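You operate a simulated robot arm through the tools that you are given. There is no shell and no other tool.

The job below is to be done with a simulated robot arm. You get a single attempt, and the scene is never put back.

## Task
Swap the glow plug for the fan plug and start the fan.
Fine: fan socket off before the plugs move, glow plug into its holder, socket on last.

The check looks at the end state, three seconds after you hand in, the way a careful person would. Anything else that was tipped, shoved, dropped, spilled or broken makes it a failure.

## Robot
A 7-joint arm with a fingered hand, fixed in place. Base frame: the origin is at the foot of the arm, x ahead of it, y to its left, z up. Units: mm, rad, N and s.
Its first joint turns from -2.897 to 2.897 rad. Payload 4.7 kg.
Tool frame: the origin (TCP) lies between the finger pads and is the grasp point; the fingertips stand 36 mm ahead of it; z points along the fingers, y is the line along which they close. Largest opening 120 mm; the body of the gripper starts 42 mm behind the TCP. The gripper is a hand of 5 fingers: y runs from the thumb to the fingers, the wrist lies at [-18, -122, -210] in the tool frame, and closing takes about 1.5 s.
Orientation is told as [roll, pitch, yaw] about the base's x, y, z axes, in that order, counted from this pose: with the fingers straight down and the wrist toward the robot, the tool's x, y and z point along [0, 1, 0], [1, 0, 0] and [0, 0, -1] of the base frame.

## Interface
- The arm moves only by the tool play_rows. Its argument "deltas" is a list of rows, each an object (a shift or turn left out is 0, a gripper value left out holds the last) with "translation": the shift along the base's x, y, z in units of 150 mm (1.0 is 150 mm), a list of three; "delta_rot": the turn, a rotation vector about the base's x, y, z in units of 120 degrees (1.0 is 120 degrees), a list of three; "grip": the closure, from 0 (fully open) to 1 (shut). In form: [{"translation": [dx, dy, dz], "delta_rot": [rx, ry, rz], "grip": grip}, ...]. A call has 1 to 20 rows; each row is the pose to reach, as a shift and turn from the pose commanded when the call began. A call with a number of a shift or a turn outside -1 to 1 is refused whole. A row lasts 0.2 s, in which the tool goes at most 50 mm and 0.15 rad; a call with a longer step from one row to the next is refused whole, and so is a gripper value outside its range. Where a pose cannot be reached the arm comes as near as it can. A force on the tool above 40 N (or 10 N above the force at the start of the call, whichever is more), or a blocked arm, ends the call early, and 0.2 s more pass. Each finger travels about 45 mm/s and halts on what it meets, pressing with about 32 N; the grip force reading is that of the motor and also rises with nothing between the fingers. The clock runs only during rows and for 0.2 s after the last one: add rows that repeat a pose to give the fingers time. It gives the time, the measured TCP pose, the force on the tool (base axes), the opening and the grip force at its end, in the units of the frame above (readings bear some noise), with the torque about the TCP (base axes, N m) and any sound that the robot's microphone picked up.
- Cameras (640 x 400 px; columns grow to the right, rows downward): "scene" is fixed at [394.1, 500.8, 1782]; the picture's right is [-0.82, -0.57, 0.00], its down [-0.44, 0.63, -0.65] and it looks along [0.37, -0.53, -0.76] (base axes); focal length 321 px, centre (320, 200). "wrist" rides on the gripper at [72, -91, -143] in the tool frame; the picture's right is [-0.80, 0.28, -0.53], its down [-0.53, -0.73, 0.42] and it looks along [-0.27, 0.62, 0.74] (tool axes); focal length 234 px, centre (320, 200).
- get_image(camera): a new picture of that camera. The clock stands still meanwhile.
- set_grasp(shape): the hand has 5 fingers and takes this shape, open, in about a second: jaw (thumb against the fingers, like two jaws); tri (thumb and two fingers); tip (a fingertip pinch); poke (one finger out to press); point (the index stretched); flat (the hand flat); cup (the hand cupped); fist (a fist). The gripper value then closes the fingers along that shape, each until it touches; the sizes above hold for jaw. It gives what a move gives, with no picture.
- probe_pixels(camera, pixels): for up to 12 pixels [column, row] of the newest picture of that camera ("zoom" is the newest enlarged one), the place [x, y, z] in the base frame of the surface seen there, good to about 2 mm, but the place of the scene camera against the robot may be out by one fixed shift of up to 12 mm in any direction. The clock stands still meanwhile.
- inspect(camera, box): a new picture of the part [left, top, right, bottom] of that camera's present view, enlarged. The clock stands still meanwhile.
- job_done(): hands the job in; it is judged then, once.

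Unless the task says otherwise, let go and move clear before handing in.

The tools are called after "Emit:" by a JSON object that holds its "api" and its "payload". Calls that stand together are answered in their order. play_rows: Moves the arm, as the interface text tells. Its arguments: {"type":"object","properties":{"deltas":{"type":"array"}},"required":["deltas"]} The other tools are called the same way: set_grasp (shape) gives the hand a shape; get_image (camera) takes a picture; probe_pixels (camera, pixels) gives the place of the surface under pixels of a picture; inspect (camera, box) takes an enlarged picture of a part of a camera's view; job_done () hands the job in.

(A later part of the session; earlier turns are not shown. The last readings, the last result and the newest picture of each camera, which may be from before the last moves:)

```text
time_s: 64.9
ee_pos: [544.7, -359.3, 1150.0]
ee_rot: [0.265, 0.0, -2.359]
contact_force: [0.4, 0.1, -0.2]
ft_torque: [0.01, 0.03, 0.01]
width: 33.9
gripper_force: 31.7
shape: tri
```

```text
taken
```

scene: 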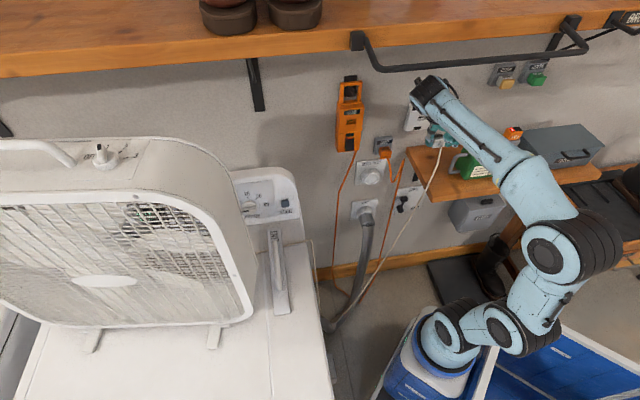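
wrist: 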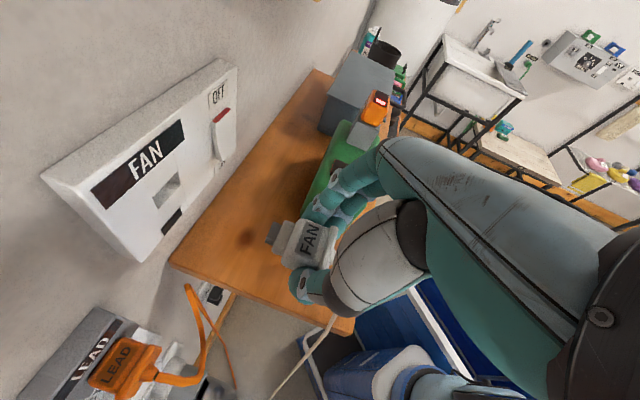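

The wrist view shows both the recess at (165,188) and the plug's prong at (272,235). I'll measure both for alignment.

Emit:
{"api": "inspect", "payload": {"camera": "wrist", "box": [120, 140, 216, 220]}}

Emit:
{"api": "probe_pixels", "payload": {"camera": "zoom", "pixels": [[200, 235], [395, 160], [390, 280], [230, 395], [300, 190], [310, 350], [210, 330], [400, 220], [180, 280], [300, 280]]}}

Emit:
{"api": "inspect", "payload": {"camera": "wrist", "box": [250, 190, 378, 290]}}

Emit:
{"api": "probe_pixels", "payload": {"camera": "zoom", "pixels": [[240, 200], [225, 240], [255, 165], [120, 180], [85, 190], [95, 170], [140, 190], [175, 215], [215, 160], [290, 190], [270, 250], [200, 250]]}}

```text
5.00 times, centred on (168, 180) of wrist
```

zoom: 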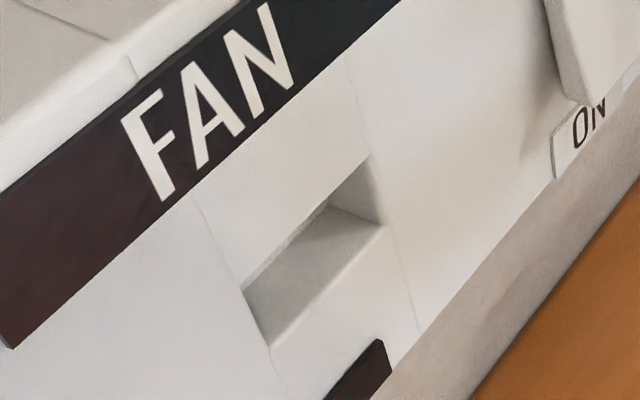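

```text
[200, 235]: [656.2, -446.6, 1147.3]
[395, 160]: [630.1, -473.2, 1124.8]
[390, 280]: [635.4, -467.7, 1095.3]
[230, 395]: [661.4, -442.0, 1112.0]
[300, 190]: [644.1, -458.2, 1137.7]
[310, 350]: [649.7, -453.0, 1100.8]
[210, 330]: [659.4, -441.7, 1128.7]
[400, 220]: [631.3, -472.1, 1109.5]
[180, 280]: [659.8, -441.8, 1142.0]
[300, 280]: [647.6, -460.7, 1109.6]
```

```text
4.00 times, centred on (314, 240) of wrist
```

zoom: 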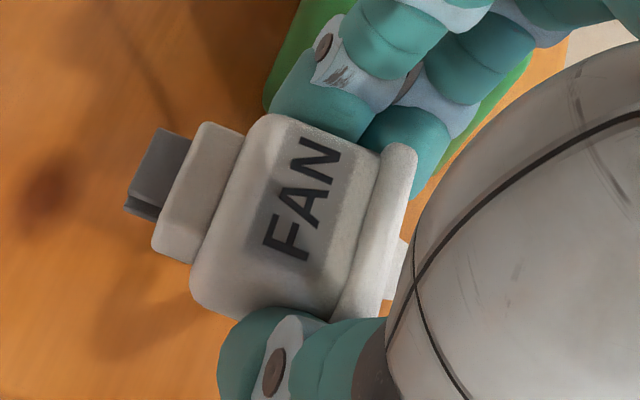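

```text
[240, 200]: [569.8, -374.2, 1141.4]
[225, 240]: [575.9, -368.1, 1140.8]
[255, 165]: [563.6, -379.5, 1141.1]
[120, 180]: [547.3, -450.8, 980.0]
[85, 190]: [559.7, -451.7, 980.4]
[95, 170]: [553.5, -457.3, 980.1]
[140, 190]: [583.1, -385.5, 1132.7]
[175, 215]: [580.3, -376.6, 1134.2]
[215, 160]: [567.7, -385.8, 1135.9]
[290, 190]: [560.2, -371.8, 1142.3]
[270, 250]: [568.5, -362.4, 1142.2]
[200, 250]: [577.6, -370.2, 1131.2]
```

Combining all the measurements, the seated TCP should be t≈129.2, z≈1141.6, d≈748. I'll approach to d=705, with the prong still about 13 mm short of the panel, and check alignment.

Emit:
{"api": "play_rows", "payload": {"deltas": [{"translation": [0.08, -0.085, -0.02]}, {"translation": [0.16, -0.17, -0.04]}, {"translation": [0.23, -0.245, -0.056]}, {"translation": [0.301, -0.319, -0.056]}, {"translation": [0.301, -0.319, -0.056]}]}}

Emit:
{"api": "get_image", "payload": {"camera": "wrist"}}

Emit:
{"api": "inspect", "payload": {"camera": "wrist", "box": [200, 180, 360, 280]}}

Emit:
{"api": "inspect", "payload": {"camera": "scene", "box": [384, 70, 480, 130]}}

```text
time_s: 66.1
ee_pos: [589.9, -406.9, 1141.0]
ee_rot: [0.263, 0.0, -2.357]
contact_force: [0.5, 0.1, -0.3]
ft_torque: [0.01, -0.01, -0.01]
width: 33.7
gripper_force: 31.9
shape: tri
```

```text
taken
```

wrist: 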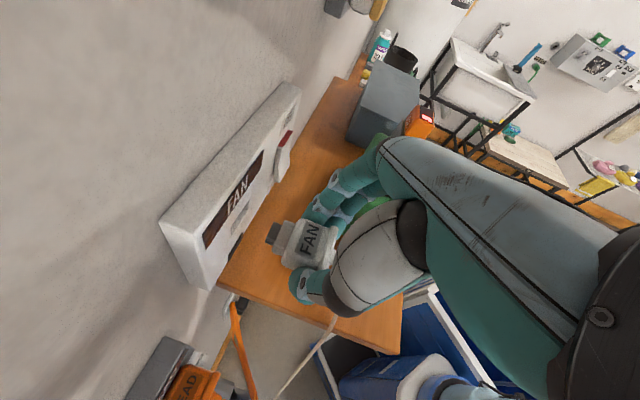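

```text
4.00 times, centred on (280, 230) of wrist
```

zoom: 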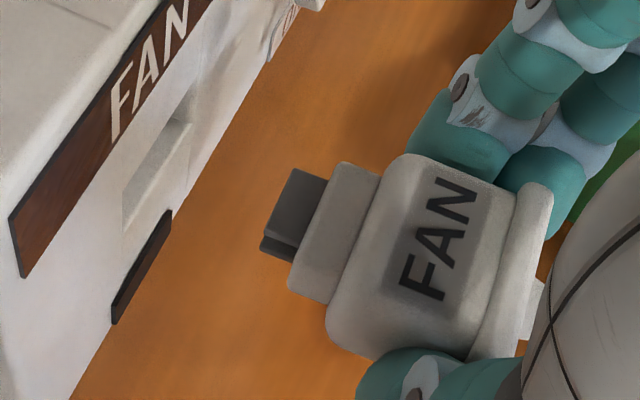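

```text
6.67 times, centred on (432, 100) of scene
```

zoom: 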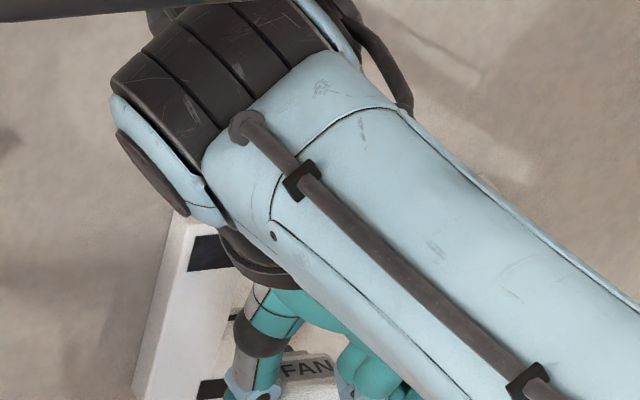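

The plug points into the recess direction. I'll probe the prong, stem and body edges here, and check the wrist joint's clearance to the rail.

Emit:
{"api": "probe_pixels", "payload": {"camera": "zoom", "pixels": [[230, 50], [160, 140], [180, 60]]}}

Emit:
{"api": "inspect", "payload": {"camera": "wrist", "box": [240, 200, 360, 275]}}

Emit:
{"api": "probe_pixels", "payload": {"camera": "zoom", "pixels": [[225, 110], [255, 125], [190, 235], [225, 255], [150, 115], [120, 195], [180, 130], [160, 200], [305, 105], [430, 140], [240, 300], [370, 350]]}}

```text
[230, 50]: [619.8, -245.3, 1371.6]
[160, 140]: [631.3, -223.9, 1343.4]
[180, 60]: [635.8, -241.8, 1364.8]
```

```text
5.33 times, centred on (300, 238) of wrist
```

zoom: 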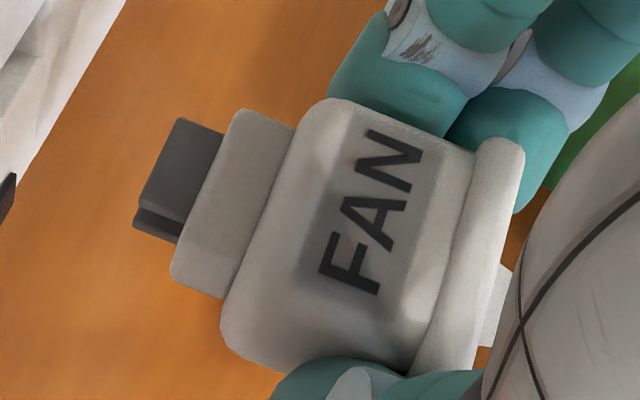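

```text
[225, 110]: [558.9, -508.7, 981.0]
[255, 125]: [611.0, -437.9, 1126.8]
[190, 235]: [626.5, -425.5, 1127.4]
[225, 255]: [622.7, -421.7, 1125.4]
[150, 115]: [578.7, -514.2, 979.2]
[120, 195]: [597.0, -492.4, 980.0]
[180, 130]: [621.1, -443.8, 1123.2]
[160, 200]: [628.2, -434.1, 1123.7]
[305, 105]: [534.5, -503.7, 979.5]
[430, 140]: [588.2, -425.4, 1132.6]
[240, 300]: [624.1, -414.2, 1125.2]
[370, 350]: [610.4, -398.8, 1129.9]
```

The prong centre reads about 2 mm to the +t side of the TCP, so I'll shift −1 mm and push forward gently. The prong should enter at about d=718. I'll watch the force closely.

Emit:
{"api": "play_rows", "payload": {"deltas": [{"translation": [-0.005, -0.005, 0.004]}, {"translation": [0.02, -0.03, 0.004]}, {"translation": [0.045, -0.055, 0.004]}, {"translation": [0.07, -0.08, 0.004]}, {"translation": [0.09, -0.1, 0.004]}]}}

Emit:
{"api": "inspect", "payload": {"camera": "wrist", "box": [200, 180, 360, 280]}}

```text
time_s: 67.3
ee_pos: [602.8, -421.8, 1142.1]
ee_rot: [0.262, 0.0, -2.357]
contact_force: [-0.1, -0.5, -0.1]
ft_torque: [0.0, 0.0, -0.03]
width: 33.7
gripper_force: 31.6
shape: tri
```

```text
4.00 times, centred on (280, 230) of wrist
```

zoom: 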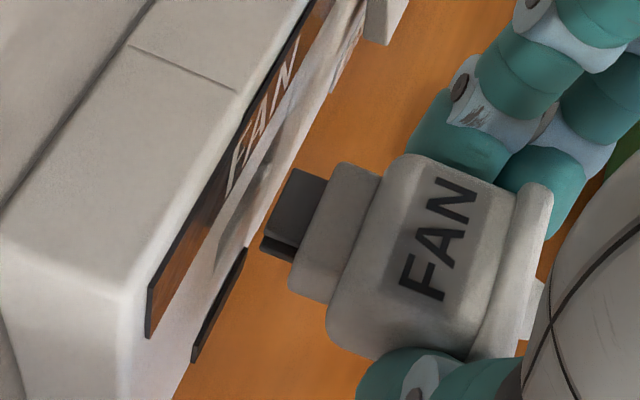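

No contact yet at d=724.5. I'll zoom in on the prong tip against the recess sliver near (245,210).

Emit:
{"api": "inspect", "payload": {"camera": "wrist", "box": [240, 205, 304, 255]}}

Emit:
{"api": "probe_pixels", "payload": {"camera": "zoom", "pixels": [[120, 150], [100, 200], [140, 100], [80, 240], [150, 70], [240, 200], [220, 260], [260, 150]]}}

Emit:
{"api": "inspect", "payload": {"camera": "scene", "box": [400, 100, 448, 130]}}

```text
8.00 times, centred on (272, 230) of wrist
```

zoom: 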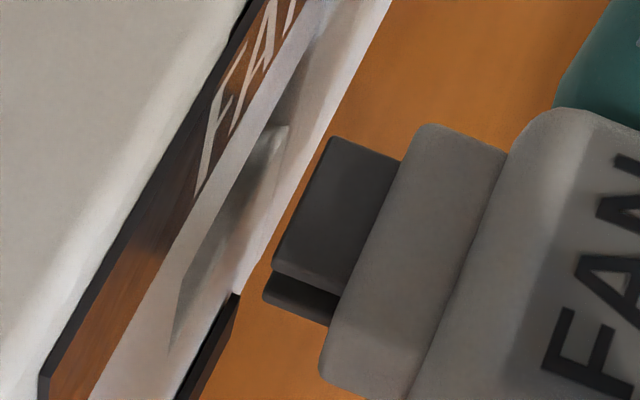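

```text
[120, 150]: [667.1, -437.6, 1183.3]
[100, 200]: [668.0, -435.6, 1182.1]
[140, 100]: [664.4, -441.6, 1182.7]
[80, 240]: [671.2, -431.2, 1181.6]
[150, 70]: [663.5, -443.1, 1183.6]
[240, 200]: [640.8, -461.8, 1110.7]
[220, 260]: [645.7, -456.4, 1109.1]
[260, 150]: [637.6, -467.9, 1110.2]
```

```text
13.33 times, centred on (424, 115) of scene
```

zoom: 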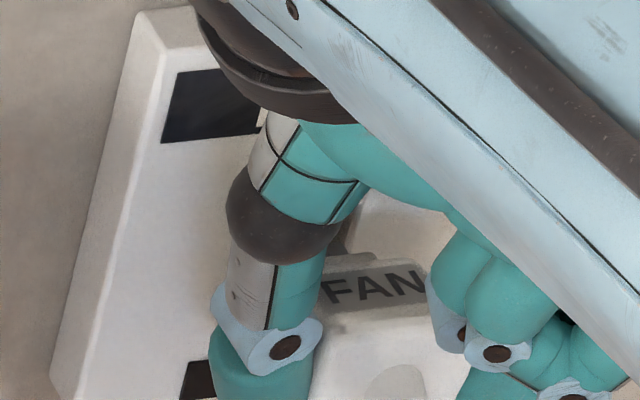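

The recess sliver is hard to read at this grazing angle, so I'll enlarge it further before committing.

Emit:
{"api": "inspect", "payload": {"camera": "wrist", "box": [248, 200, 288, 250]}}

Emit:
{"api": "probe_pixels", "payload": {"camera": "zoom", "pixels": [[250, 150], [270, 200], [290, 250], [230, 300], [210, 330], [320, 60], [330, 160], [300, 300], [260, 260], [350, 100], [240, 200], [290, 160]]}}

```text
8.00 times, centred on (268, 225) of wrist
```

zoom: 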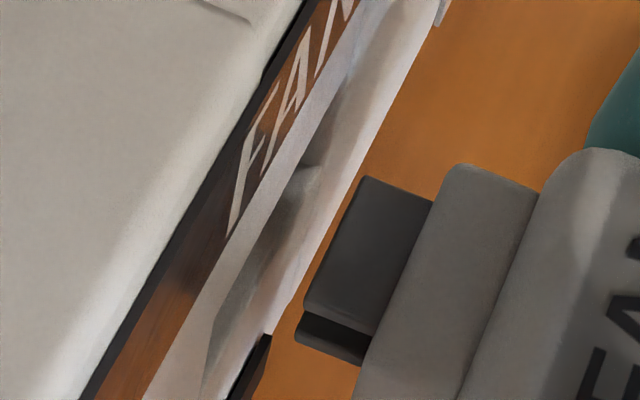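

```text
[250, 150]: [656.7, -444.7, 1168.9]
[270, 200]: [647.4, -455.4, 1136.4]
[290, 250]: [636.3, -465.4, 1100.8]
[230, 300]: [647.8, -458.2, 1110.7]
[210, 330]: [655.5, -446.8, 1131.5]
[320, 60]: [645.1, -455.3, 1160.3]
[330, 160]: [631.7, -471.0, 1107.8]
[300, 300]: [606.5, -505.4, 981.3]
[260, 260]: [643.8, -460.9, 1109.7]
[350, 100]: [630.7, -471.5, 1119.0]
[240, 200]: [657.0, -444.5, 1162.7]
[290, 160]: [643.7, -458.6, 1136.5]
```

The probes put the recess at t 115–145 and z 1110–1131, centred on (130, 1120.5). I'll measure the stem's top and edges more precisely at this pose to fine-tune the height.

Emit:
{"api": "inspect", "payload": {"camera": "wrist", "box": [260, 205, 324, 255]}}

Emit:
{"api": "probe_pixels", "payload": {"camera": "zoom", "pixels": [[280, 140], [300, 180], [260, 220], [220, 270], [270, 150], [240, 300], [200, 310], [190, 180], [160, 220], [130, 260], [180, 280], [150, 300]]}}

Emit:
{"api": "probe_pixels", "payload": {"camera": "zoom", "pixels": [[400, 130], [370, 200], [340, 290], [310, 350], [270, 390], [430, 200], [400, 270], [380, 330], [210, 160], [280, 350], [340, 380], [450, 120]]}}

```text
8.00 times, centred on (292, 230) of wrist
```

zoom: 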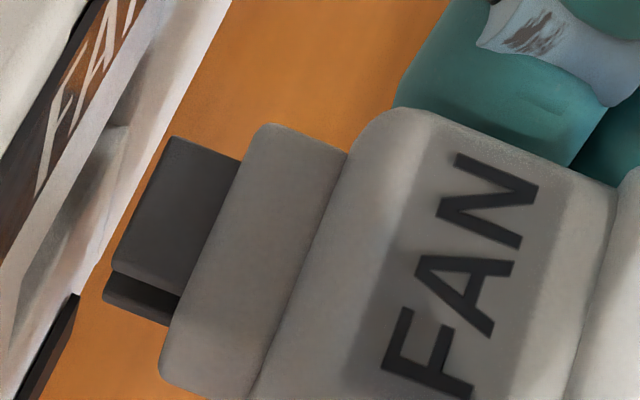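

```text
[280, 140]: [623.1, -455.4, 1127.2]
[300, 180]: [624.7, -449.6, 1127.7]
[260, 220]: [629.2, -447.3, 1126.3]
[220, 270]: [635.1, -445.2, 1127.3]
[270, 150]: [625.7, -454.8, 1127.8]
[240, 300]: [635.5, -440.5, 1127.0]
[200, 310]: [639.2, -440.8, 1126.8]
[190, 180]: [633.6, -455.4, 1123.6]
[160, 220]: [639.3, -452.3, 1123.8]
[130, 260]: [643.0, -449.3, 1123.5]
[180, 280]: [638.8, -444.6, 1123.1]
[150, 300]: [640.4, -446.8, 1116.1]
```

```text
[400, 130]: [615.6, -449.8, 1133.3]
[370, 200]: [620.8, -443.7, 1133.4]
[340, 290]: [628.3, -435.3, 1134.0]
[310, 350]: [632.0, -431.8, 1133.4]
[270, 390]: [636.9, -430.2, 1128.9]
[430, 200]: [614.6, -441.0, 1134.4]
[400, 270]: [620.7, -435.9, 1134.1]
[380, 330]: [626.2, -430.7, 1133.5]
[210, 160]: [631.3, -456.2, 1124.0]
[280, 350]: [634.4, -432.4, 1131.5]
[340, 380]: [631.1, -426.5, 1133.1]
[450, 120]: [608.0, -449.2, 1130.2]
```

The prong centre is at t≈130.5, z≈1118.7, against a recess centre of (130.1, 1120.5). I'll raise the plug 1.5 mm, nudge it −0.3 mm sideways and advance carefully.

Emit:
{"api": "play_rows", "payload": {"deltas": [{"translation": [-0.0015, -0.0015, 0.01]}, {"translation": [0.014, -0.017, 0.01]}, {"translation": [0.03, -0.033, 0.01]}, {"translation": [0.046, -0.049, 0.01]}, {"translation": [0.06, -0.063, 0.01]}, {"translation": [0.06, -0.063, 0.01]}]}}

Emit:
{"api": "inspect", "payload": {"camera": "wrist", "box": [248, 200, 312, 250]}}

```text
time_s: 68.7
ee_pos: [613.2, -432.4, 1145.0]
ee_rot: [0.263, 0.0, -2.356]
contact_force: [1.5, -0.2, 0.0]
ft_torque: [0.01, 0.0, 0.03]
width: 33.9
gripper_force: 32.0
shape: tri
```

```text
8.00 times, centred on (280, 225) of wrist
```

zoom: 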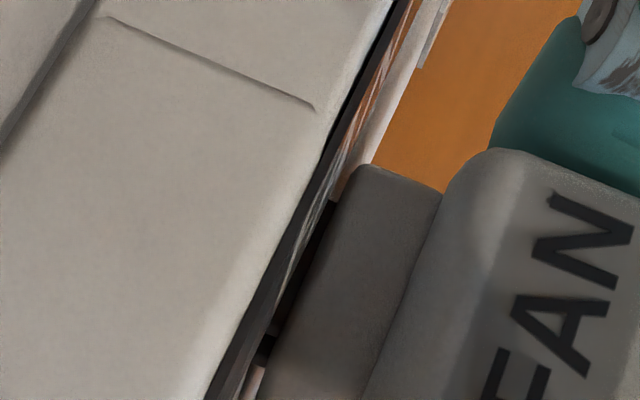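

At d=739.4 the prong is already inside the recess with no resistance. I'll push the remaining ~9 mm slowly.

Emit:
{"api": "play_rows", "payload": {"deltas": [{"translation": [0.01, -0.01, 0]}, {"translation": [0.02, -0.02, 0]}, {"translation": [0.03, -0.03, 0]}, {"translation": [0.04, -0.04, 0]}, {"translation": [0.046, -0.046, 0]}, {"translation": [0.05, -0.05, 0]}]}}

Emit:
{"api": "inspect", "payload": {"camera": "wrist", "box": [248, 200, 312, 250]}}

Emit:
{"api": "inspect", "payload": {"camera": "scene", "box": [400, 100, 448, 130]}}

```text
time_s: 70.1
ee_pos: [620.1, -438.1, 1144.8]
ee_rot: [0.262, 0.001, -2.355]
contact_force: [-3.8, 4.2, -0.1]
ft_torque: [0.1, 0.06, -0.04]
width: 34.0
gripper_force: 32.0
shape: tri
```

```text
8.00 times, centred on (280, 225) of wrist
```

zoom: 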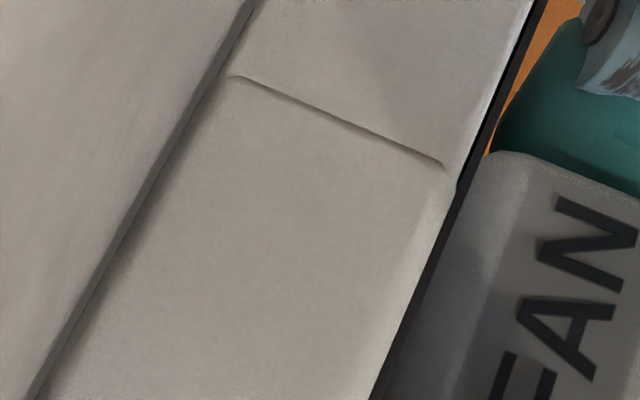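

```text
13.33 times, centred on (424, 115) of scene
```

zoom: 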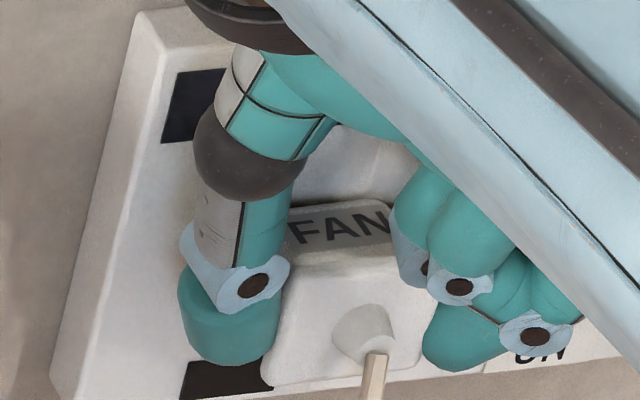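

The force is 6 N at d=748.3, which is the expected seated depth. I'll push a little more to confirm it's home and probe the flange depth.

Emit:
{"api": "play_rows", "payload": {"deltas": [{"translation": [0.01, -0.01, 0]}, {"translation": [0.02, -0.02, 0]}, {"translation": [0.025, -0.025, 0]}]}}

Emit:
{"api": "inspect", "payload": {"camera": "scene", "box": [400, 100, 448, 130]}}

Emit:
{"api": "probe_pixels", "payload": {"camera": "zoom", "pixels": [[310, 310], [400, 290], [300, 350], [400, 340], [335, 225], [310, 232], [365, 218], [345, 250], [120, 200], [100, 330], [430, 380], [330, 370]]}}

```text
time_s: 70.9
ee_pos: [623.0, -440.6, 1143.7]
ee_rot: [0.262, 0.0, -2.357]
contact_force: [-19.2, 21.2, 0.9]
ft_torque: [0.57, 0.44, -0.44]
width: 34.4
gripper_force: 31.7
shape: tri
```

```text
13.33 times, centred on (424, 115) of scene
```

zoom: 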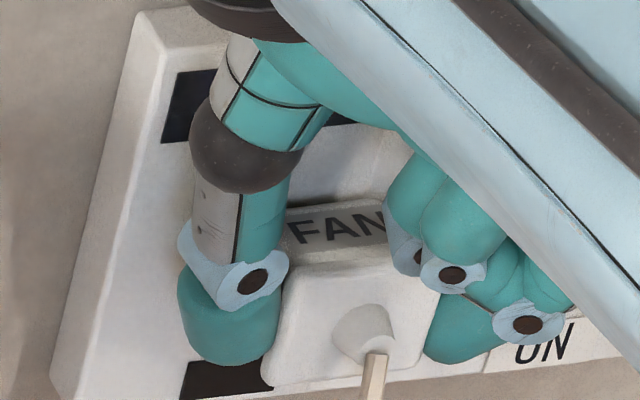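

```text
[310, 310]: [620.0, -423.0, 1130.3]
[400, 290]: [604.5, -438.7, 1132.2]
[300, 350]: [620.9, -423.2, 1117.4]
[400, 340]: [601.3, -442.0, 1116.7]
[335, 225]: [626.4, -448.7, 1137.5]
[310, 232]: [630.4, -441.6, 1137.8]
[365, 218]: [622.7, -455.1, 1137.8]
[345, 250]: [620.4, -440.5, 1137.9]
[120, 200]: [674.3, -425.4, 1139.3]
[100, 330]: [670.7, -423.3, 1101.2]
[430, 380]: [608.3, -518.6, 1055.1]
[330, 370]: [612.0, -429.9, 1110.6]
```

The plug hasn't moved while the hand slid about 4 mm under 28 N, so it's bottomed out. I'll ease the push off, then open just enough to clear, staying away from the rocker.

Emit:
{"api": "play_rows", "payload": {"deltas": [{"translation": [-0.018, 0.018, 0], "grip": 0.85}, {"translation": [-0.022, 0.022, 0], "grip": 0.75}, {"translation": [-0.022, 0.022, 0], "grip": 0.62}, {"translation": [-0.022, 0.022, 0], "grip": 0.5}, {"translation": [-0.022, 0.022, 0], "grip": 0.5}, {"translation": [-0.022, 0.022, 0], "grip": 0.5}]}}

Emit:
{"api": "inspect", "payload": {"camera": "scene", "box": [400, 95, 464, 135]}}

Emit:
{"api": "get_image", "payload": {"camera": "wrist"}}

```text
time_s: 72.3
ee_pos: [620.8, -439.9, 1144.5]
ee_rot: [0.264, 0.0, -2.356]
contact_force: [0.3, -0.2, 0.5]
ft_torque: [0.01, 0.0, 0.02]
width: 59.7
gripper_force: 0.0
shape: tri
```

```text
10.00 times, centred on (432, 115) of scene
```

zoom: 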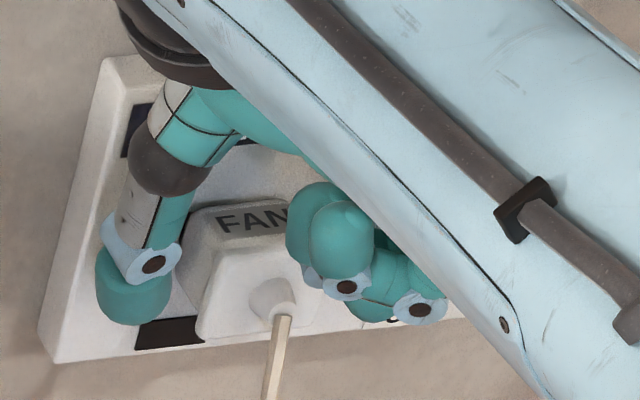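

```text
taken
```

wrist: 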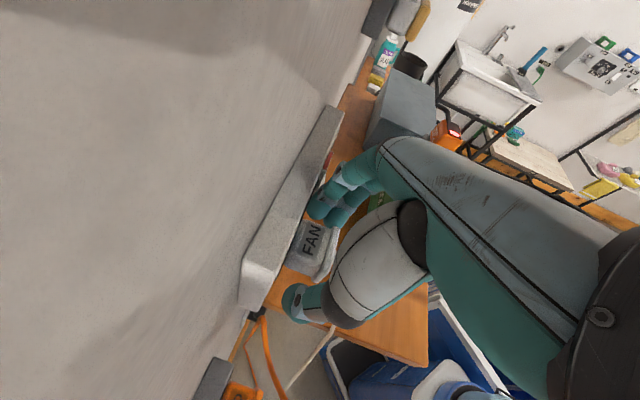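

The hand is free with no force and the plug stays in place. I'll back straight away from the wall.

Emit:
{"api": "play_rows", "payload": {"deltas": [{"translation": [-0.03, 0.03, 0.01]}, {"translation": [-0.08, 0.08, 0.02]}, {"translation": [-0.17, 0.17, 0.05]}, {"translation": [-0.3, 0.3, 0.1]}, {"translation": [-0.45, 0.45, 0.12]}, {"translation": [-0.6, 0.6, 0.12]}, {"translation": [-0.6, 0.6, 0.12]}]}}

Emit:
{"api": "get_image", "payload": {"camera": "wrist"}}

Emit:
{"api": "get_image", "payload": {"camera": "scene"}}

```text
time_s: 73.9
ee_pos: [530.2, -349.3, 1161.4]
ee_rot: [0.262, 0.001, -2.356]
contact_force: [-0.4, 0.1, -0.4]
ft_torque: [0.03, 0.03, -0.01]
width: 59.7
gripper_force: 0.0
shape: tri
```

```text
taken
```

wrist: 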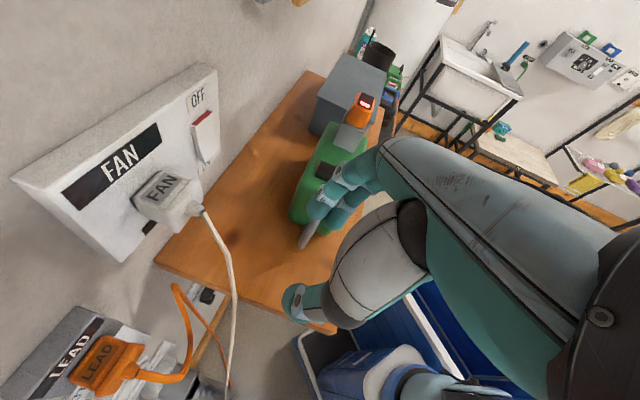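

```text
taken
```

scene: 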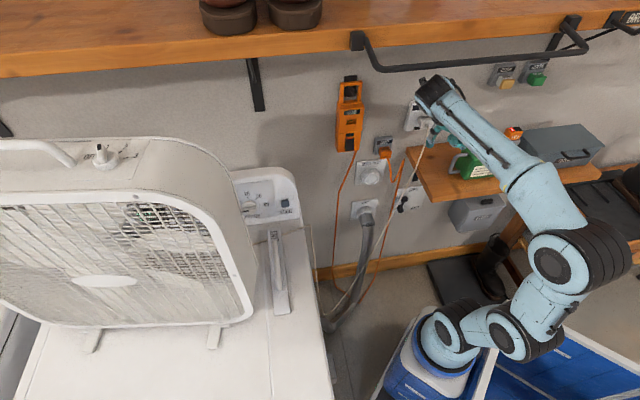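

The fan plug is in the socket at (165,195). I'll enlarge that to confirm it's flush.

Emit:
{"api": "inspect", "payload": {"camera": "wrist", "box": [110, 140, 238, 240]}}

Emit:
{"api": "probe_pixels", "payload": {"camera": "zoom", "pixels": [[360, 230], [345, 290], [375, 190], [330, 310], [370, 250], [240, 200], [200, 230], [130, 200], [350, 130], [300, 250], [160, 260], [280, 130]]}}

```text
4.00 times, centred on (174, 190) of wrist
```

zoom: 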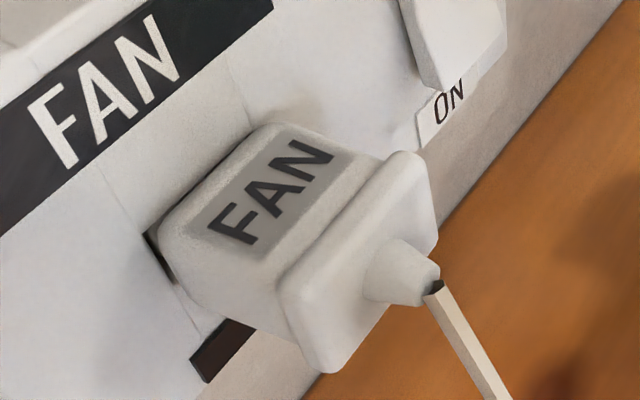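

```text
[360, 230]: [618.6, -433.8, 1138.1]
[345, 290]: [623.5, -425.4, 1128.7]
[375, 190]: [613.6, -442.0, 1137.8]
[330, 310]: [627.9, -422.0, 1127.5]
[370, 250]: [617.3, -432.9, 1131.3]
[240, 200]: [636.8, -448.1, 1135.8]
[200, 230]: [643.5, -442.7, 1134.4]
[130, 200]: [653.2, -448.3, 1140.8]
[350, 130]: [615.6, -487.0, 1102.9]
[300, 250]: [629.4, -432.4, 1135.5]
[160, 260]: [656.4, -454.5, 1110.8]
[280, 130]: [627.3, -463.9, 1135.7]
```

The flange stands 37.1 mm off the panel, against about 36 mm in its own holder, so there may be a 1 mm gap. I'll look closely at the joint.

Emit:
{"api": "inspect", "payload": {"camera": "wrist", "box": [124, 165, 172, 215]}}

Emit:
{"api": "probe_pixels", "payload": {"camera": "zoom", "pixels": [[180, 260], [200, 300], [160, 240], [250, 200], [300, 150], [230, 240], [260, 300], [320, 130], [140, 200], [240, 330]]}}

Emit:
{"api": "inspect", "payload": {"camera": "scene", "box": [400, 95, 448, 125]}}

```text
8.00 times, centred on (148, 190) of wrist
```

zoom: 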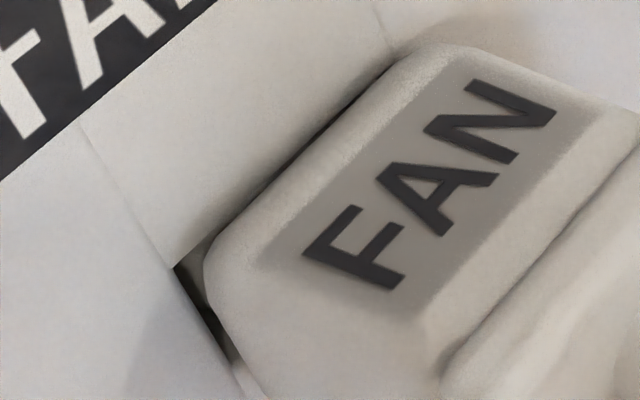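

```text
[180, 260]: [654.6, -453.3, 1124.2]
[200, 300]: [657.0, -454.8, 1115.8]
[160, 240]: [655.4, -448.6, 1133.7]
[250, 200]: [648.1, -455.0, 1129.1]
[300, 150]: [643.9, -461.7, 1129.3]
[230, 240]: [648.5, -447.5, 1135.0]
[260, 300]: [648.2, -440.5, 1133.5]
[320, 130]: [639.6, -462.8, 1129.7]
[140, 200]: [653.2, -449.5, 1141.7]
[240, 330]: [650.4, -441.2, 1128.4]
```

```text
13.33 times, centred on (424, 110) of scene
```

zoom: 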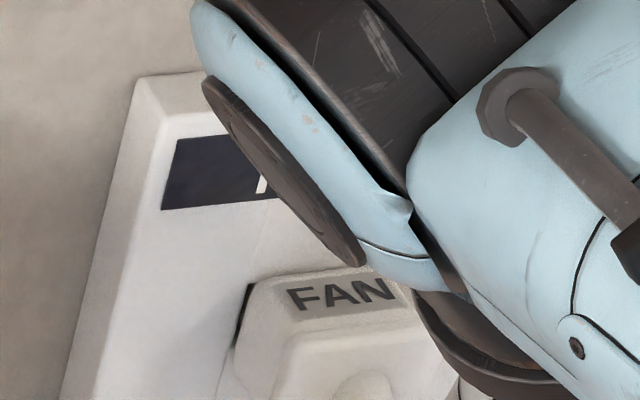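

The small dark corner is just the recess showing past the body's rounded edge, as it did in the dryer holder. The real test is switching on. Before planning that press, I'll check where the cord hangs and re-check the rocker.

Emit:
{"api": "probe_pixels", "payload": {"camera": "wrist", "pixels": [[220, 245], [233, 295], [230, 350], [226, 390], [200, 140], [195, 150], [205, 120], [200, 160], [190, 130], [210, 105]]}}

Emit:
{"api": "inspect", "payload": {"camera": "wrist", "box": [170, 60, 250, 180]}}

```text
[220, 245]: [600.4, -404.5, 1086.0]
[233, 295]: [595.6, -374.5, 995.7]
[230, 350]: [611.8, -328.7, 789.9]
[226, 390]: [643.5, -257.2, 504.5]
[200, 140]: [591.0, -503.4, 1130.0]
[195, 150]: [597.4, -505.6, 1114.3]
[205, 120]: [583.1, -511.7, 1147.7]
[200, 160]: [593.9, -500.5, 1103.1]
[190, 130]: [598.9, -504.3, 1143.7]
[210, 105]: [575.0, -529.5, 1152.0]
```

```text
3.33 times, centred on (210, 120) of wrist
```

zoom: 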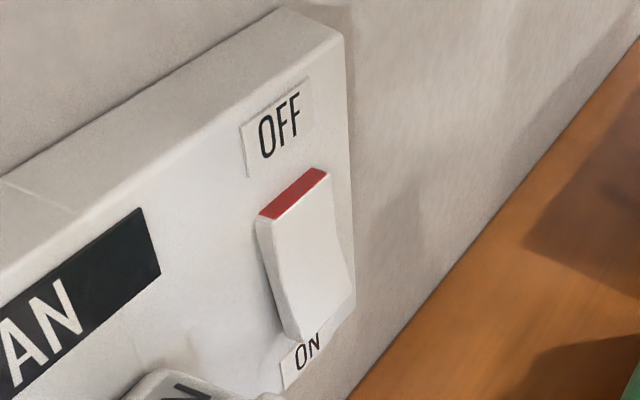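

The rocker's top end now reads d≈774, pressed in, so it's OFF and its ON end stands proud. I'll switch to poke and tilt the hand 50° further here in free space.

Emit:
{"api": "set_grasp", "payload": {"shape": "poke"}}

Emit:
{"api": "play_rows", "payload": {"deltas": [{"translation": [-0.02, 0.02, 0], "delta_rot": [-0.045, -0.045, 0]}, {"translation": [-0.06, 0.06, 0], "delta_rot": [-0.09, -0.09, 0]}, {"translation": [-0.1, 0.1, 0], "delta_rot": [-0.135, -0.135, 0]}, {"translation": [-0.1, 0.1, 0], "delta_rot": [-0.18, -0.18, 0]}, {"translation": [-0.1, 0.1, 0], "delta_rot": [-0.225, -0.225, 0]}, {"translation": [-0.1, 0.1, 0], "delta_rot": [-0.27, -0.27, 0]}, {"translation": [-0.1, 0.1, 0], "delta_rot": [-0.2946, -0.2946, 0]}, {"translation": [-0.1, 0.1, 0], "delta_rot": [-0.2946, -0.2946, 0]}]}}

Emit:
{"api": "get_image", "payload": {"camera": "wrist"}}

Emit:
{"api": "get_image", "payload": {"camera": "scene"}}

```text
time_s: 74.8
ee_pos: [528.9, -349.2, 1160.4]
ee_rot: [0.263, 0.0, -2.357]
contact_force: [1.0, -0.3, 0.0]
ft_torque: [0.01, 0.0, 0.03]
width: 0.0
gripper_force: 0.0
shape: poke
```

```text
time_s: 76.6
ee_pos: [514.9, -334.9, 1161.1]
ee_rot: [1.138, 0.001, -2.355]
contact_force: [0.3, 0.2, -0.4]
ft_torque: [0.02, 0.04, -0.01]
width: 0.0
gripper_force: 0.1
shape: poke
```

```text
taken
```

wrist: 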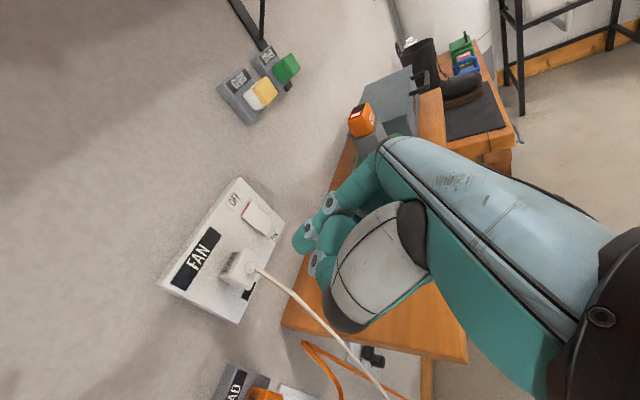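

```text
taken
```

scene: 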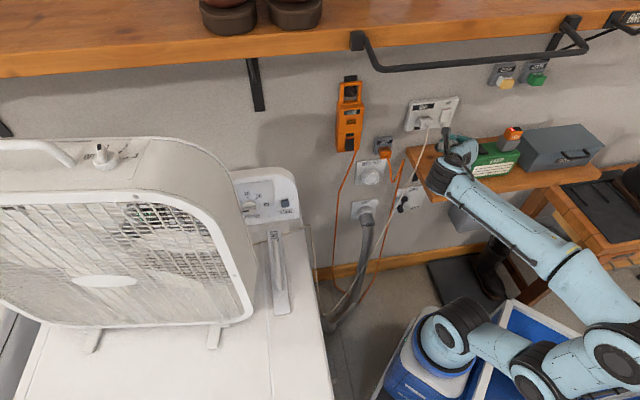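

Good view: the rocker is at (260,218), with the ON label at (275,238). I'll measure it and the poke tip.

Emit:
{"api": "inspect", "payload": {"camera": "wrist", "box": [210, 170, 338, 270]}}

Emit:
{"api": "probe_pixels", "payload": {"camera": "zoom", "pixels": [[250, 150], [290, 220], [340, 205], [300, 150], [320, 220], [345, 190], [310, 240], [270, 180], [420, 290], [430, 320], [470, 320], [440, 250]]}}

```text
4.00 times, centred on (274, 220) of wrist
```

zoom: 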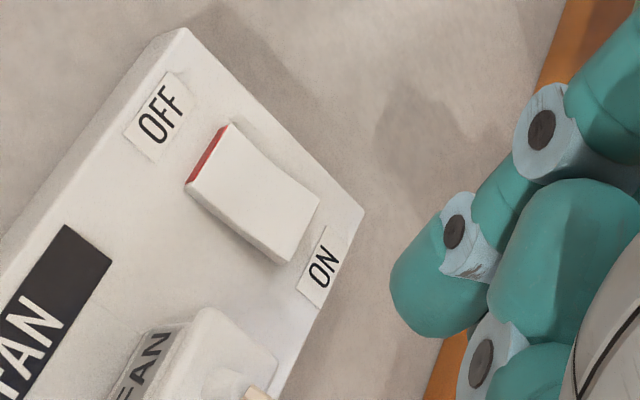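

```text
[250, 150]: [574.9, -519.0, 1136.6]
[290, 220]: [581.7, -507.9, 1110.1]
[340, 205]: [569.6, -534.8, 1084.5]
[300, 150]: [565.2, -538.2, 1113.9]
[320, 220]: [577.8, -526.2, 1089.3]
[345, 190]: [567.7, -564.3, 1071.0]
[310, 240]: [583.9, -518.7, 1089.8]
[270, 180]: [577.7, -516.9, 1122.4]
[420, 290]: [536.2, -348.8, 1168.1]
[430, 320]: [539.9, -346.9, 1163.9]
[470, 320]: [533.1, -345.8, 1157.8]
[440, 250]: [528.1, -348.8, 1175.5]
```

The rocker's ON end is at z≈1110, t≈51, d≈769. I'll approach at a higher z to stay above the lamp, then lower once I'm past it.

Emit:
{"api": "play_rows", "payload": {"deltas": [{"translation": [-0.03, -0.2, -0.02]}, {"translation": [-0.03, -0.4, -0.05]}, {"translation": [0.0, -0.6, -0.074]}, {"translation": [0.084, -0.803, -0.074]}, {"translation": [0.084, -0.803, -0.074]}]}}

Emit:
{"api": "get_image", "payload": {"camera": "scene"}}

Emit:
{"api": "inspect", "payload": {"camera": "scene", "box": [400, 80, 560, 180]}}

Emit:
{"api": "get_image", "payload": {"camera": "wrist"}}

```text
time_s: 77.8
ee_pos: [529.6, -456.1, 1150.8]
ee_rot: [1.137, 0.002, -2.356]
contact_force: [-0.5, -0.1, 0.1]
ft_torque: [-0.02, 0.03, 0.0]
width: 0.0
gripper_force: 0.1
shape: poke
```

```text
taken
```

scene: 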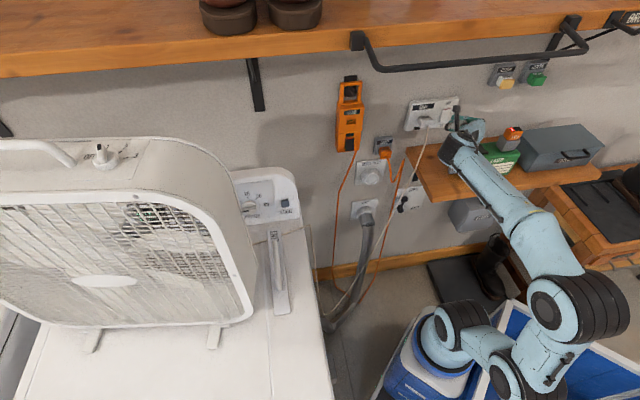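

```text
4.00 times, centred on (480, 130) of scene
```

zoom: 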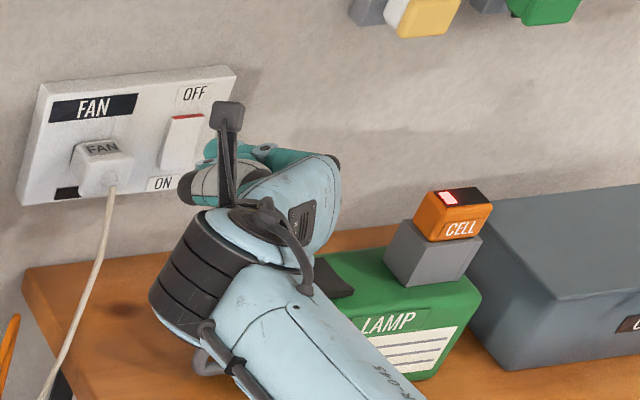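

```text
taken
```

wrist: 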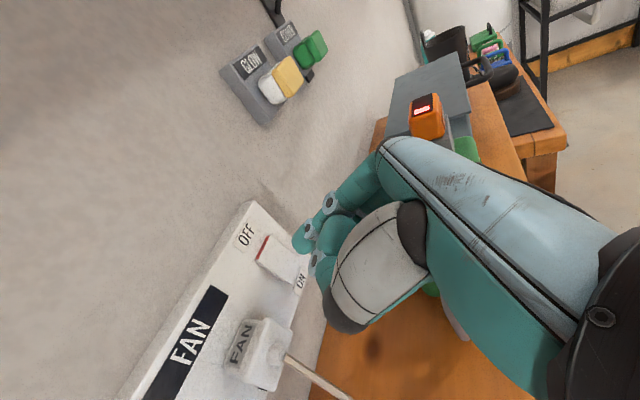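

The hand is clear of the lamp, with the camera mount above. I'll lower to the ON end's height and close to about 20 mm from it.

Emit:
{"api": "play_rows", "payload": {"deltas": [{"translation": [0.04, -0.04, -0.08]}, {"translation": [0.07, -0.07, -0.16]}, {"translation": [0.085, -0.085, -0.24]}, {"translation": [0.085, -0.085, -0.247]}]}}

Emit:
{"api": "inspect", "payload": {"camera": "wrist", "box": [230, 190, 358, 290]}}

Emit:
{"api": "inspect", "payload": {"camera": "scene", "box": [400, 80, 560, 180]}}

```text
time_s: 78.8
ee_pos: [541.4, -467.9, 1113.9]
ee_rot: [1.137, 0.001, -2.357]
contact_force: [0.1, -0.5, 0.7]
ft_torque: [0.01, -0.02, 0.0]
width: 0.0
gripper_force: 0.1
shape: poke
```

```text
4.00 times, centred on (294, 240) of wrist
```

zoom: 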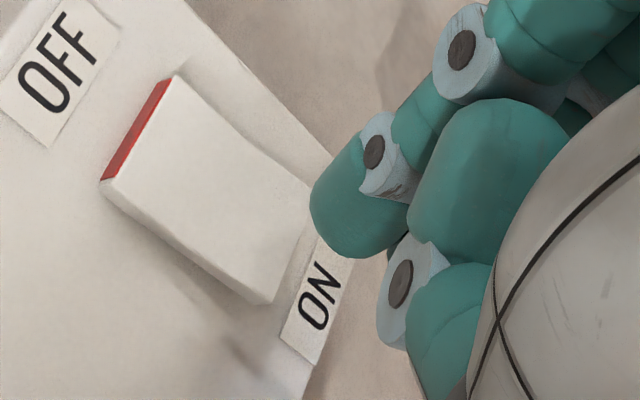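

```text
4.00 times, centred on (480, 130) of scene
```

zoom: 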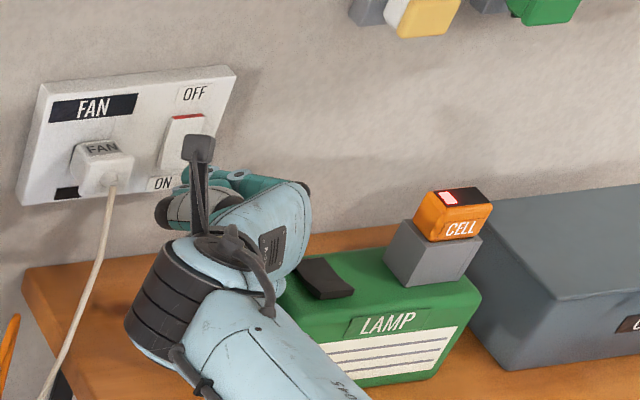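

The tip is heading for the rocker's ON end. I'll push forward slowly until it flips.

Emit:
{"api": "play_rows", "payload": {"deltas": [{"translation": [0.03, -0.03, 0]}, {"translation": [0.06, -0.06, 0]}, {"translation": [0.08, -0.08, 0]}, {"translation": [0.095, -0.095, 0]}, {"translation": [0.11, -0.11, 0]}, {"translation": [0.125, -0.125, 0]}, {"translation": [0.14, -0.14, 0]}]}}

Emit:
{"api": "inspect", "payload": {"camera": "wrist", "box": [230, 190, 358, 290]}}

Emit:
{"api": "inspect", "payload": {"camera": "scene", "box": [400, 80, 560, 180]}}

```text
time_s: 80.1
ee_pos: [554.4, -484.9, 1113.4]
ee_rot: [1.135, 0.001, -2.364]
contact_force: [-20.1, 17.4, -2.0]
ft_torque: [0.06, 0.05, -0.02]
width: 0.2
gripper_force: 0.0
shape: poke
stopped in row 6: the force on the tool passed its limit at 45 N (the readings are from after the stop); the commanded pose is now the measured one
```

```text
4.00 times, centred on (294, 240) of wrist
```

zoom: 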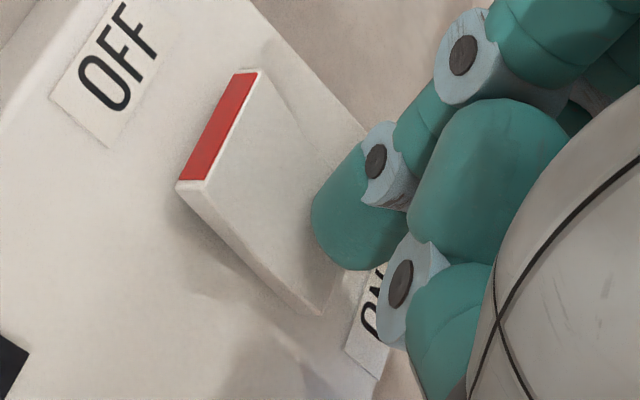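

```text
4.00 times, centred on (480, 130) of scene
```

zoom: 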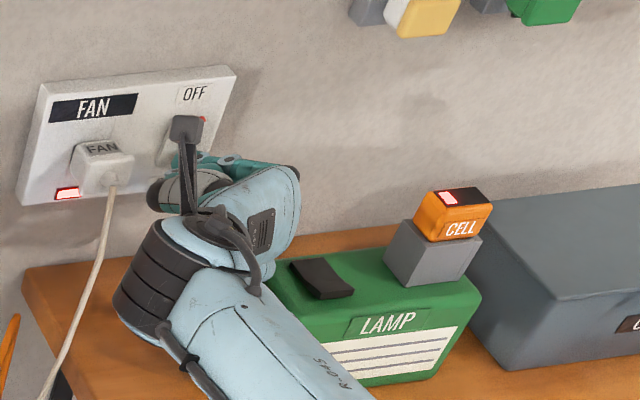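

The indicator at (66,193) is lit and the rocker's top stands out, so the socket is ON. I'll retract and check whether the fan is actually running.

Emit:
{"api": "play_rows", "payload": {"deltas": [{"translation": [-0.08, 0.08, 0.0]}, {"translation": [-0.16, 0.16, 0.05]}, {"translation": [-0.3, 0.3, 0.2]}, {"translation": [-0.45, 0.48, 0.35]}, {"translation": [-0.5, 0.6, 0.4]}, {"translation": [-0.5, 0.7, 0.4]}, {"translation": [-0.5, 0.7, 0.4]}]}}

Emit:
{"api": "get_image", "payload": {"camera": "scene"}}

Emit:
{"api": "inspect", "payload": {"camera": "scene", "box": [60, 125, 140, 175]}}

Emit:
{"api": "inspect", "payload": {"camera": "scene", "box": [100, 180, 260, 280]}}

Emit:
{"api": "inspect", "payload": {"camera": "scene", "box": [400, 80, 480, 130]}}

```text
time_s: 81.7
ee_pos: [481.6, -380.6, 1174.2]
ee_rot: [1.134, 0.0, -2.362]
contact_force: [0.4, 0.6, -0.1]
ft_torque: [-0.03, 0.0, -0.01]
width: 0.0
gripper_force: 0.1
shape: poke
```

```text
taken
```

scene: 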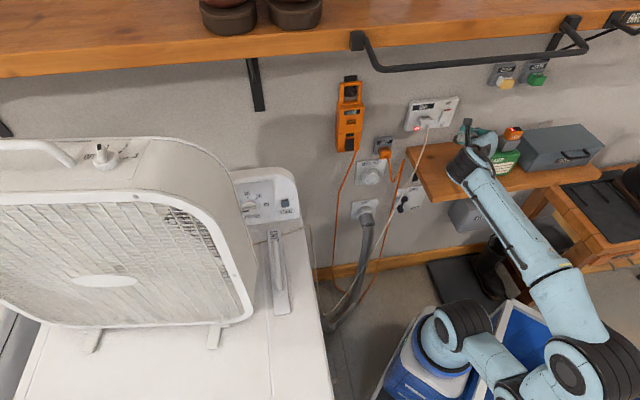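

```text
8.00 times, centred on (100, 150) of scene
```

zoom: 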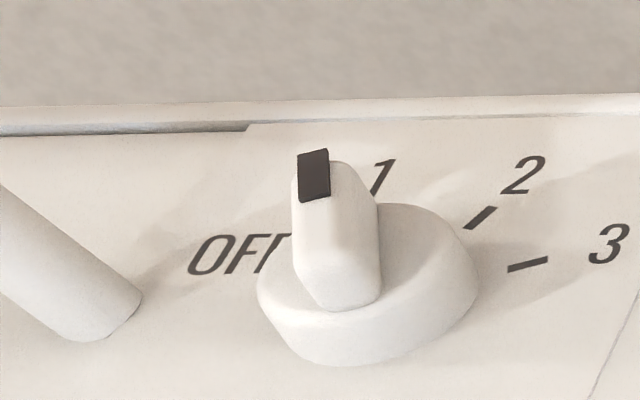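

```text
4.00 times, centred on (180, 230) of scene
```

zoom: 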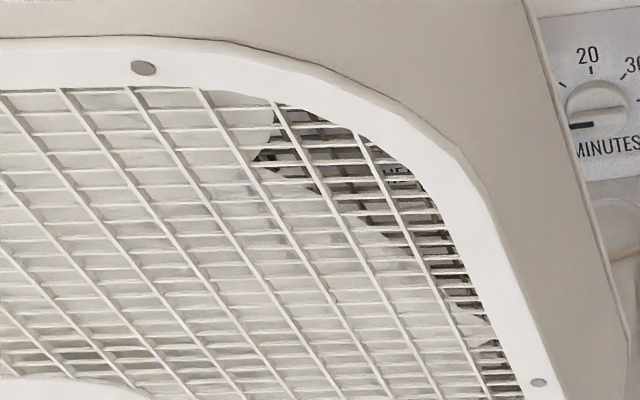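

```text
8.00 times, centred on (440, 105) of scene
```

zoom: 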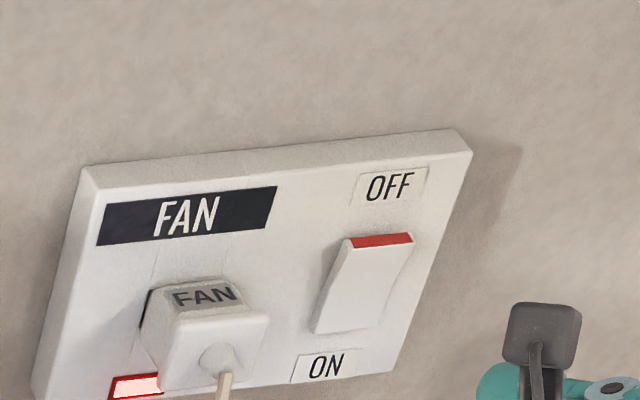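

The socket is ON with its indicator lit. The dark gap between the blades behind the grille seems to have moved since earlier, so I'll let a little time pass and compare again.

Emit:
{"api": "play_rows", "payload": {"deltas": [{"translation": [-0.05, 0.05, 0.0]}, {"translation": [-0.1, 0.12, 0.0]}]}}

Emit:
{"api": "inspect", "payload": {"camera": "scene", "box": [0, 180, 260, 340]}}

Emit:
{"api": "play_rows", "payload": {"deltas": [{"translation": [-0.03, 0.03, 0.0]}, {"translation": [-0.05, 0.05, 0.0]}]}}

Emit:
{"api": "inspect", "payload": {"camera": "scene", "box": [0, 180, 260, 340]}}

```text
time_s: 82.3
ee_pos: [465.3, -363.0, 1173.8]
ee_rot: [1.132, 0.001, -2.361]
contact_force: [-0.3, -0.2, -0.3]
ft_torque: [0.0, -0.01, 0.01]
width: 0.0
gripper_force: 0.0
shape: poke
```

```text
2.46 times, centred on (130, 260) of scene
```

zoom: 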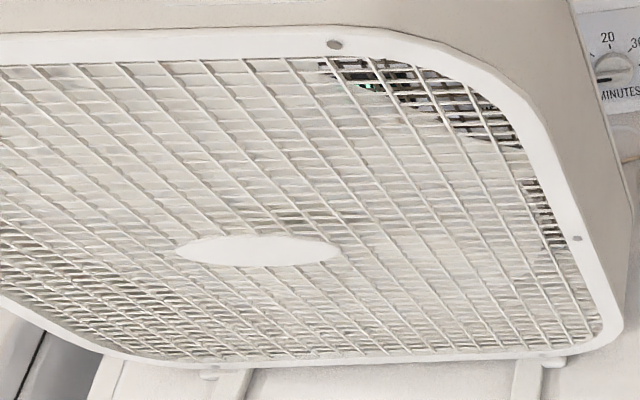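

```text
time_s: 82.9
ee_pos: [459.0, -353.8, 1172.7]
ee_rot: [1.133, 0.001, -2.36]
contact_force: [0.6, 0.0, 0.7]
ft_torque: [0.05, 0.0, -0.02]
width: 0.0
gripper_force: 0.0
shape: poke
```

```text
2.46 times, centred on (130, 260) of scene
```

zoom: 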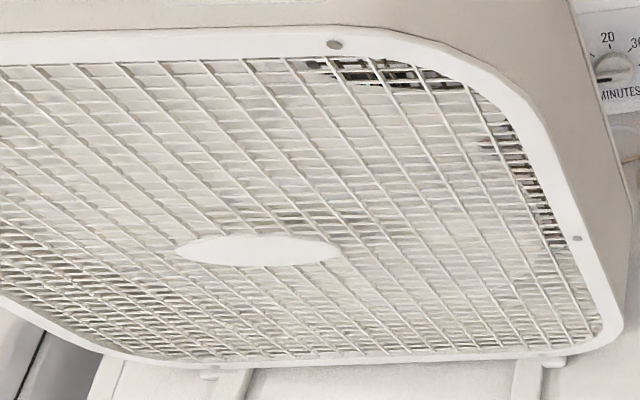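

The blade pattern differs between the two frames, so the fan is turning. I'll back the hand further away and do a last check of everything else.

Emit:
{"api": "play_rows", "payload": {"deltas": [{"translation": [-0.1, 0.2, 0.0]}, {"translation": [-0.15, 0.4, 0.0]}, {"translation": [-0.15, 0.6, 0.0]}, {"translation": [-0.15, 0.6, 0.0]}]}}

Emit:
{"api": "get_image", "payload": {"camera": "scene"}}

Emit:
{"api": "get_image", "payload": {"camera": "wrist"}}

Emit:
{"api": "inspect", "payload": {"camera": "scene", "box": [400, 55, 560, 155]}}

Emit:
{"api": "inspect", "payload": {"camera": "scene", "box": [200, 160, 440, 400]}}

```text
time_s: 83.9
ee_pos: [434.7, -265.9, 1173.6]
ee_rot: [1.134, -0.001, -2.363]
contact_force: [-1.2, -0.3, 0.2]
ft_torque: [-0.01, 0.01, -0.01]
width: 0.0
gripper_force: 0.1
shape: poke
```

```text
taken
```

scene: 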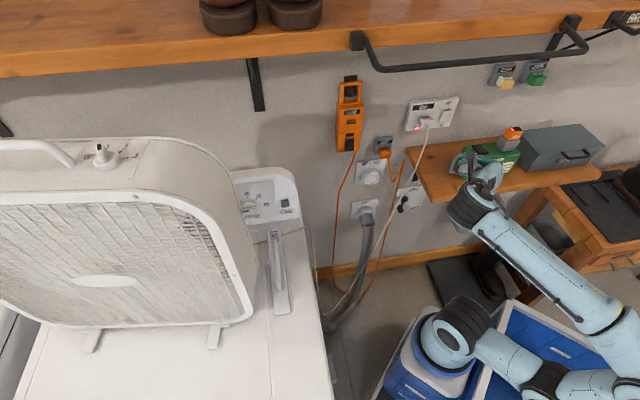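

```text
taken
```

wrist: 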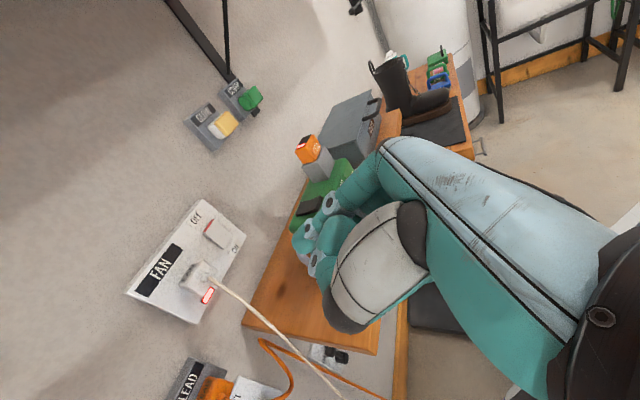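

```text
4.00 times, centred on (480, 105) of scene
```

zoom: 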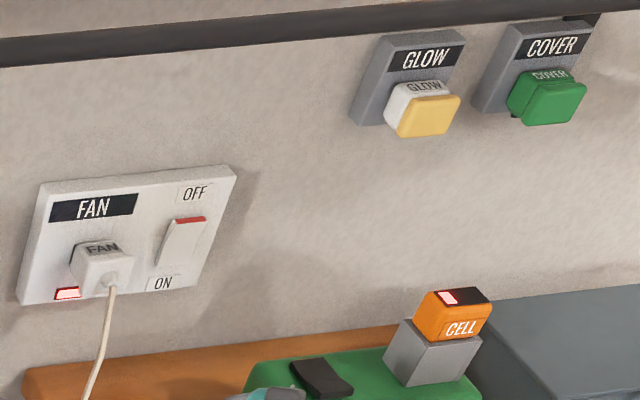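

```text
1.67 times, centred on (320, 280) of scene
```

zoom: 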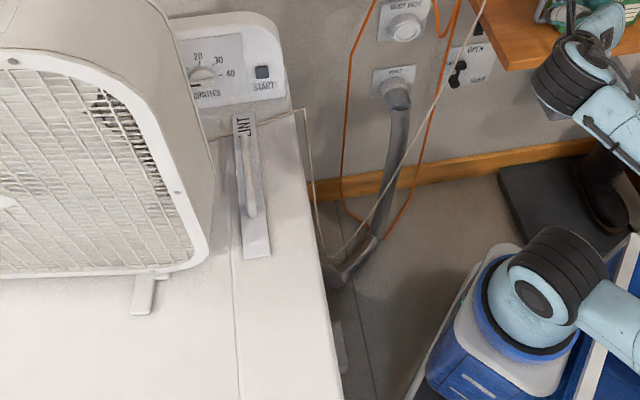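

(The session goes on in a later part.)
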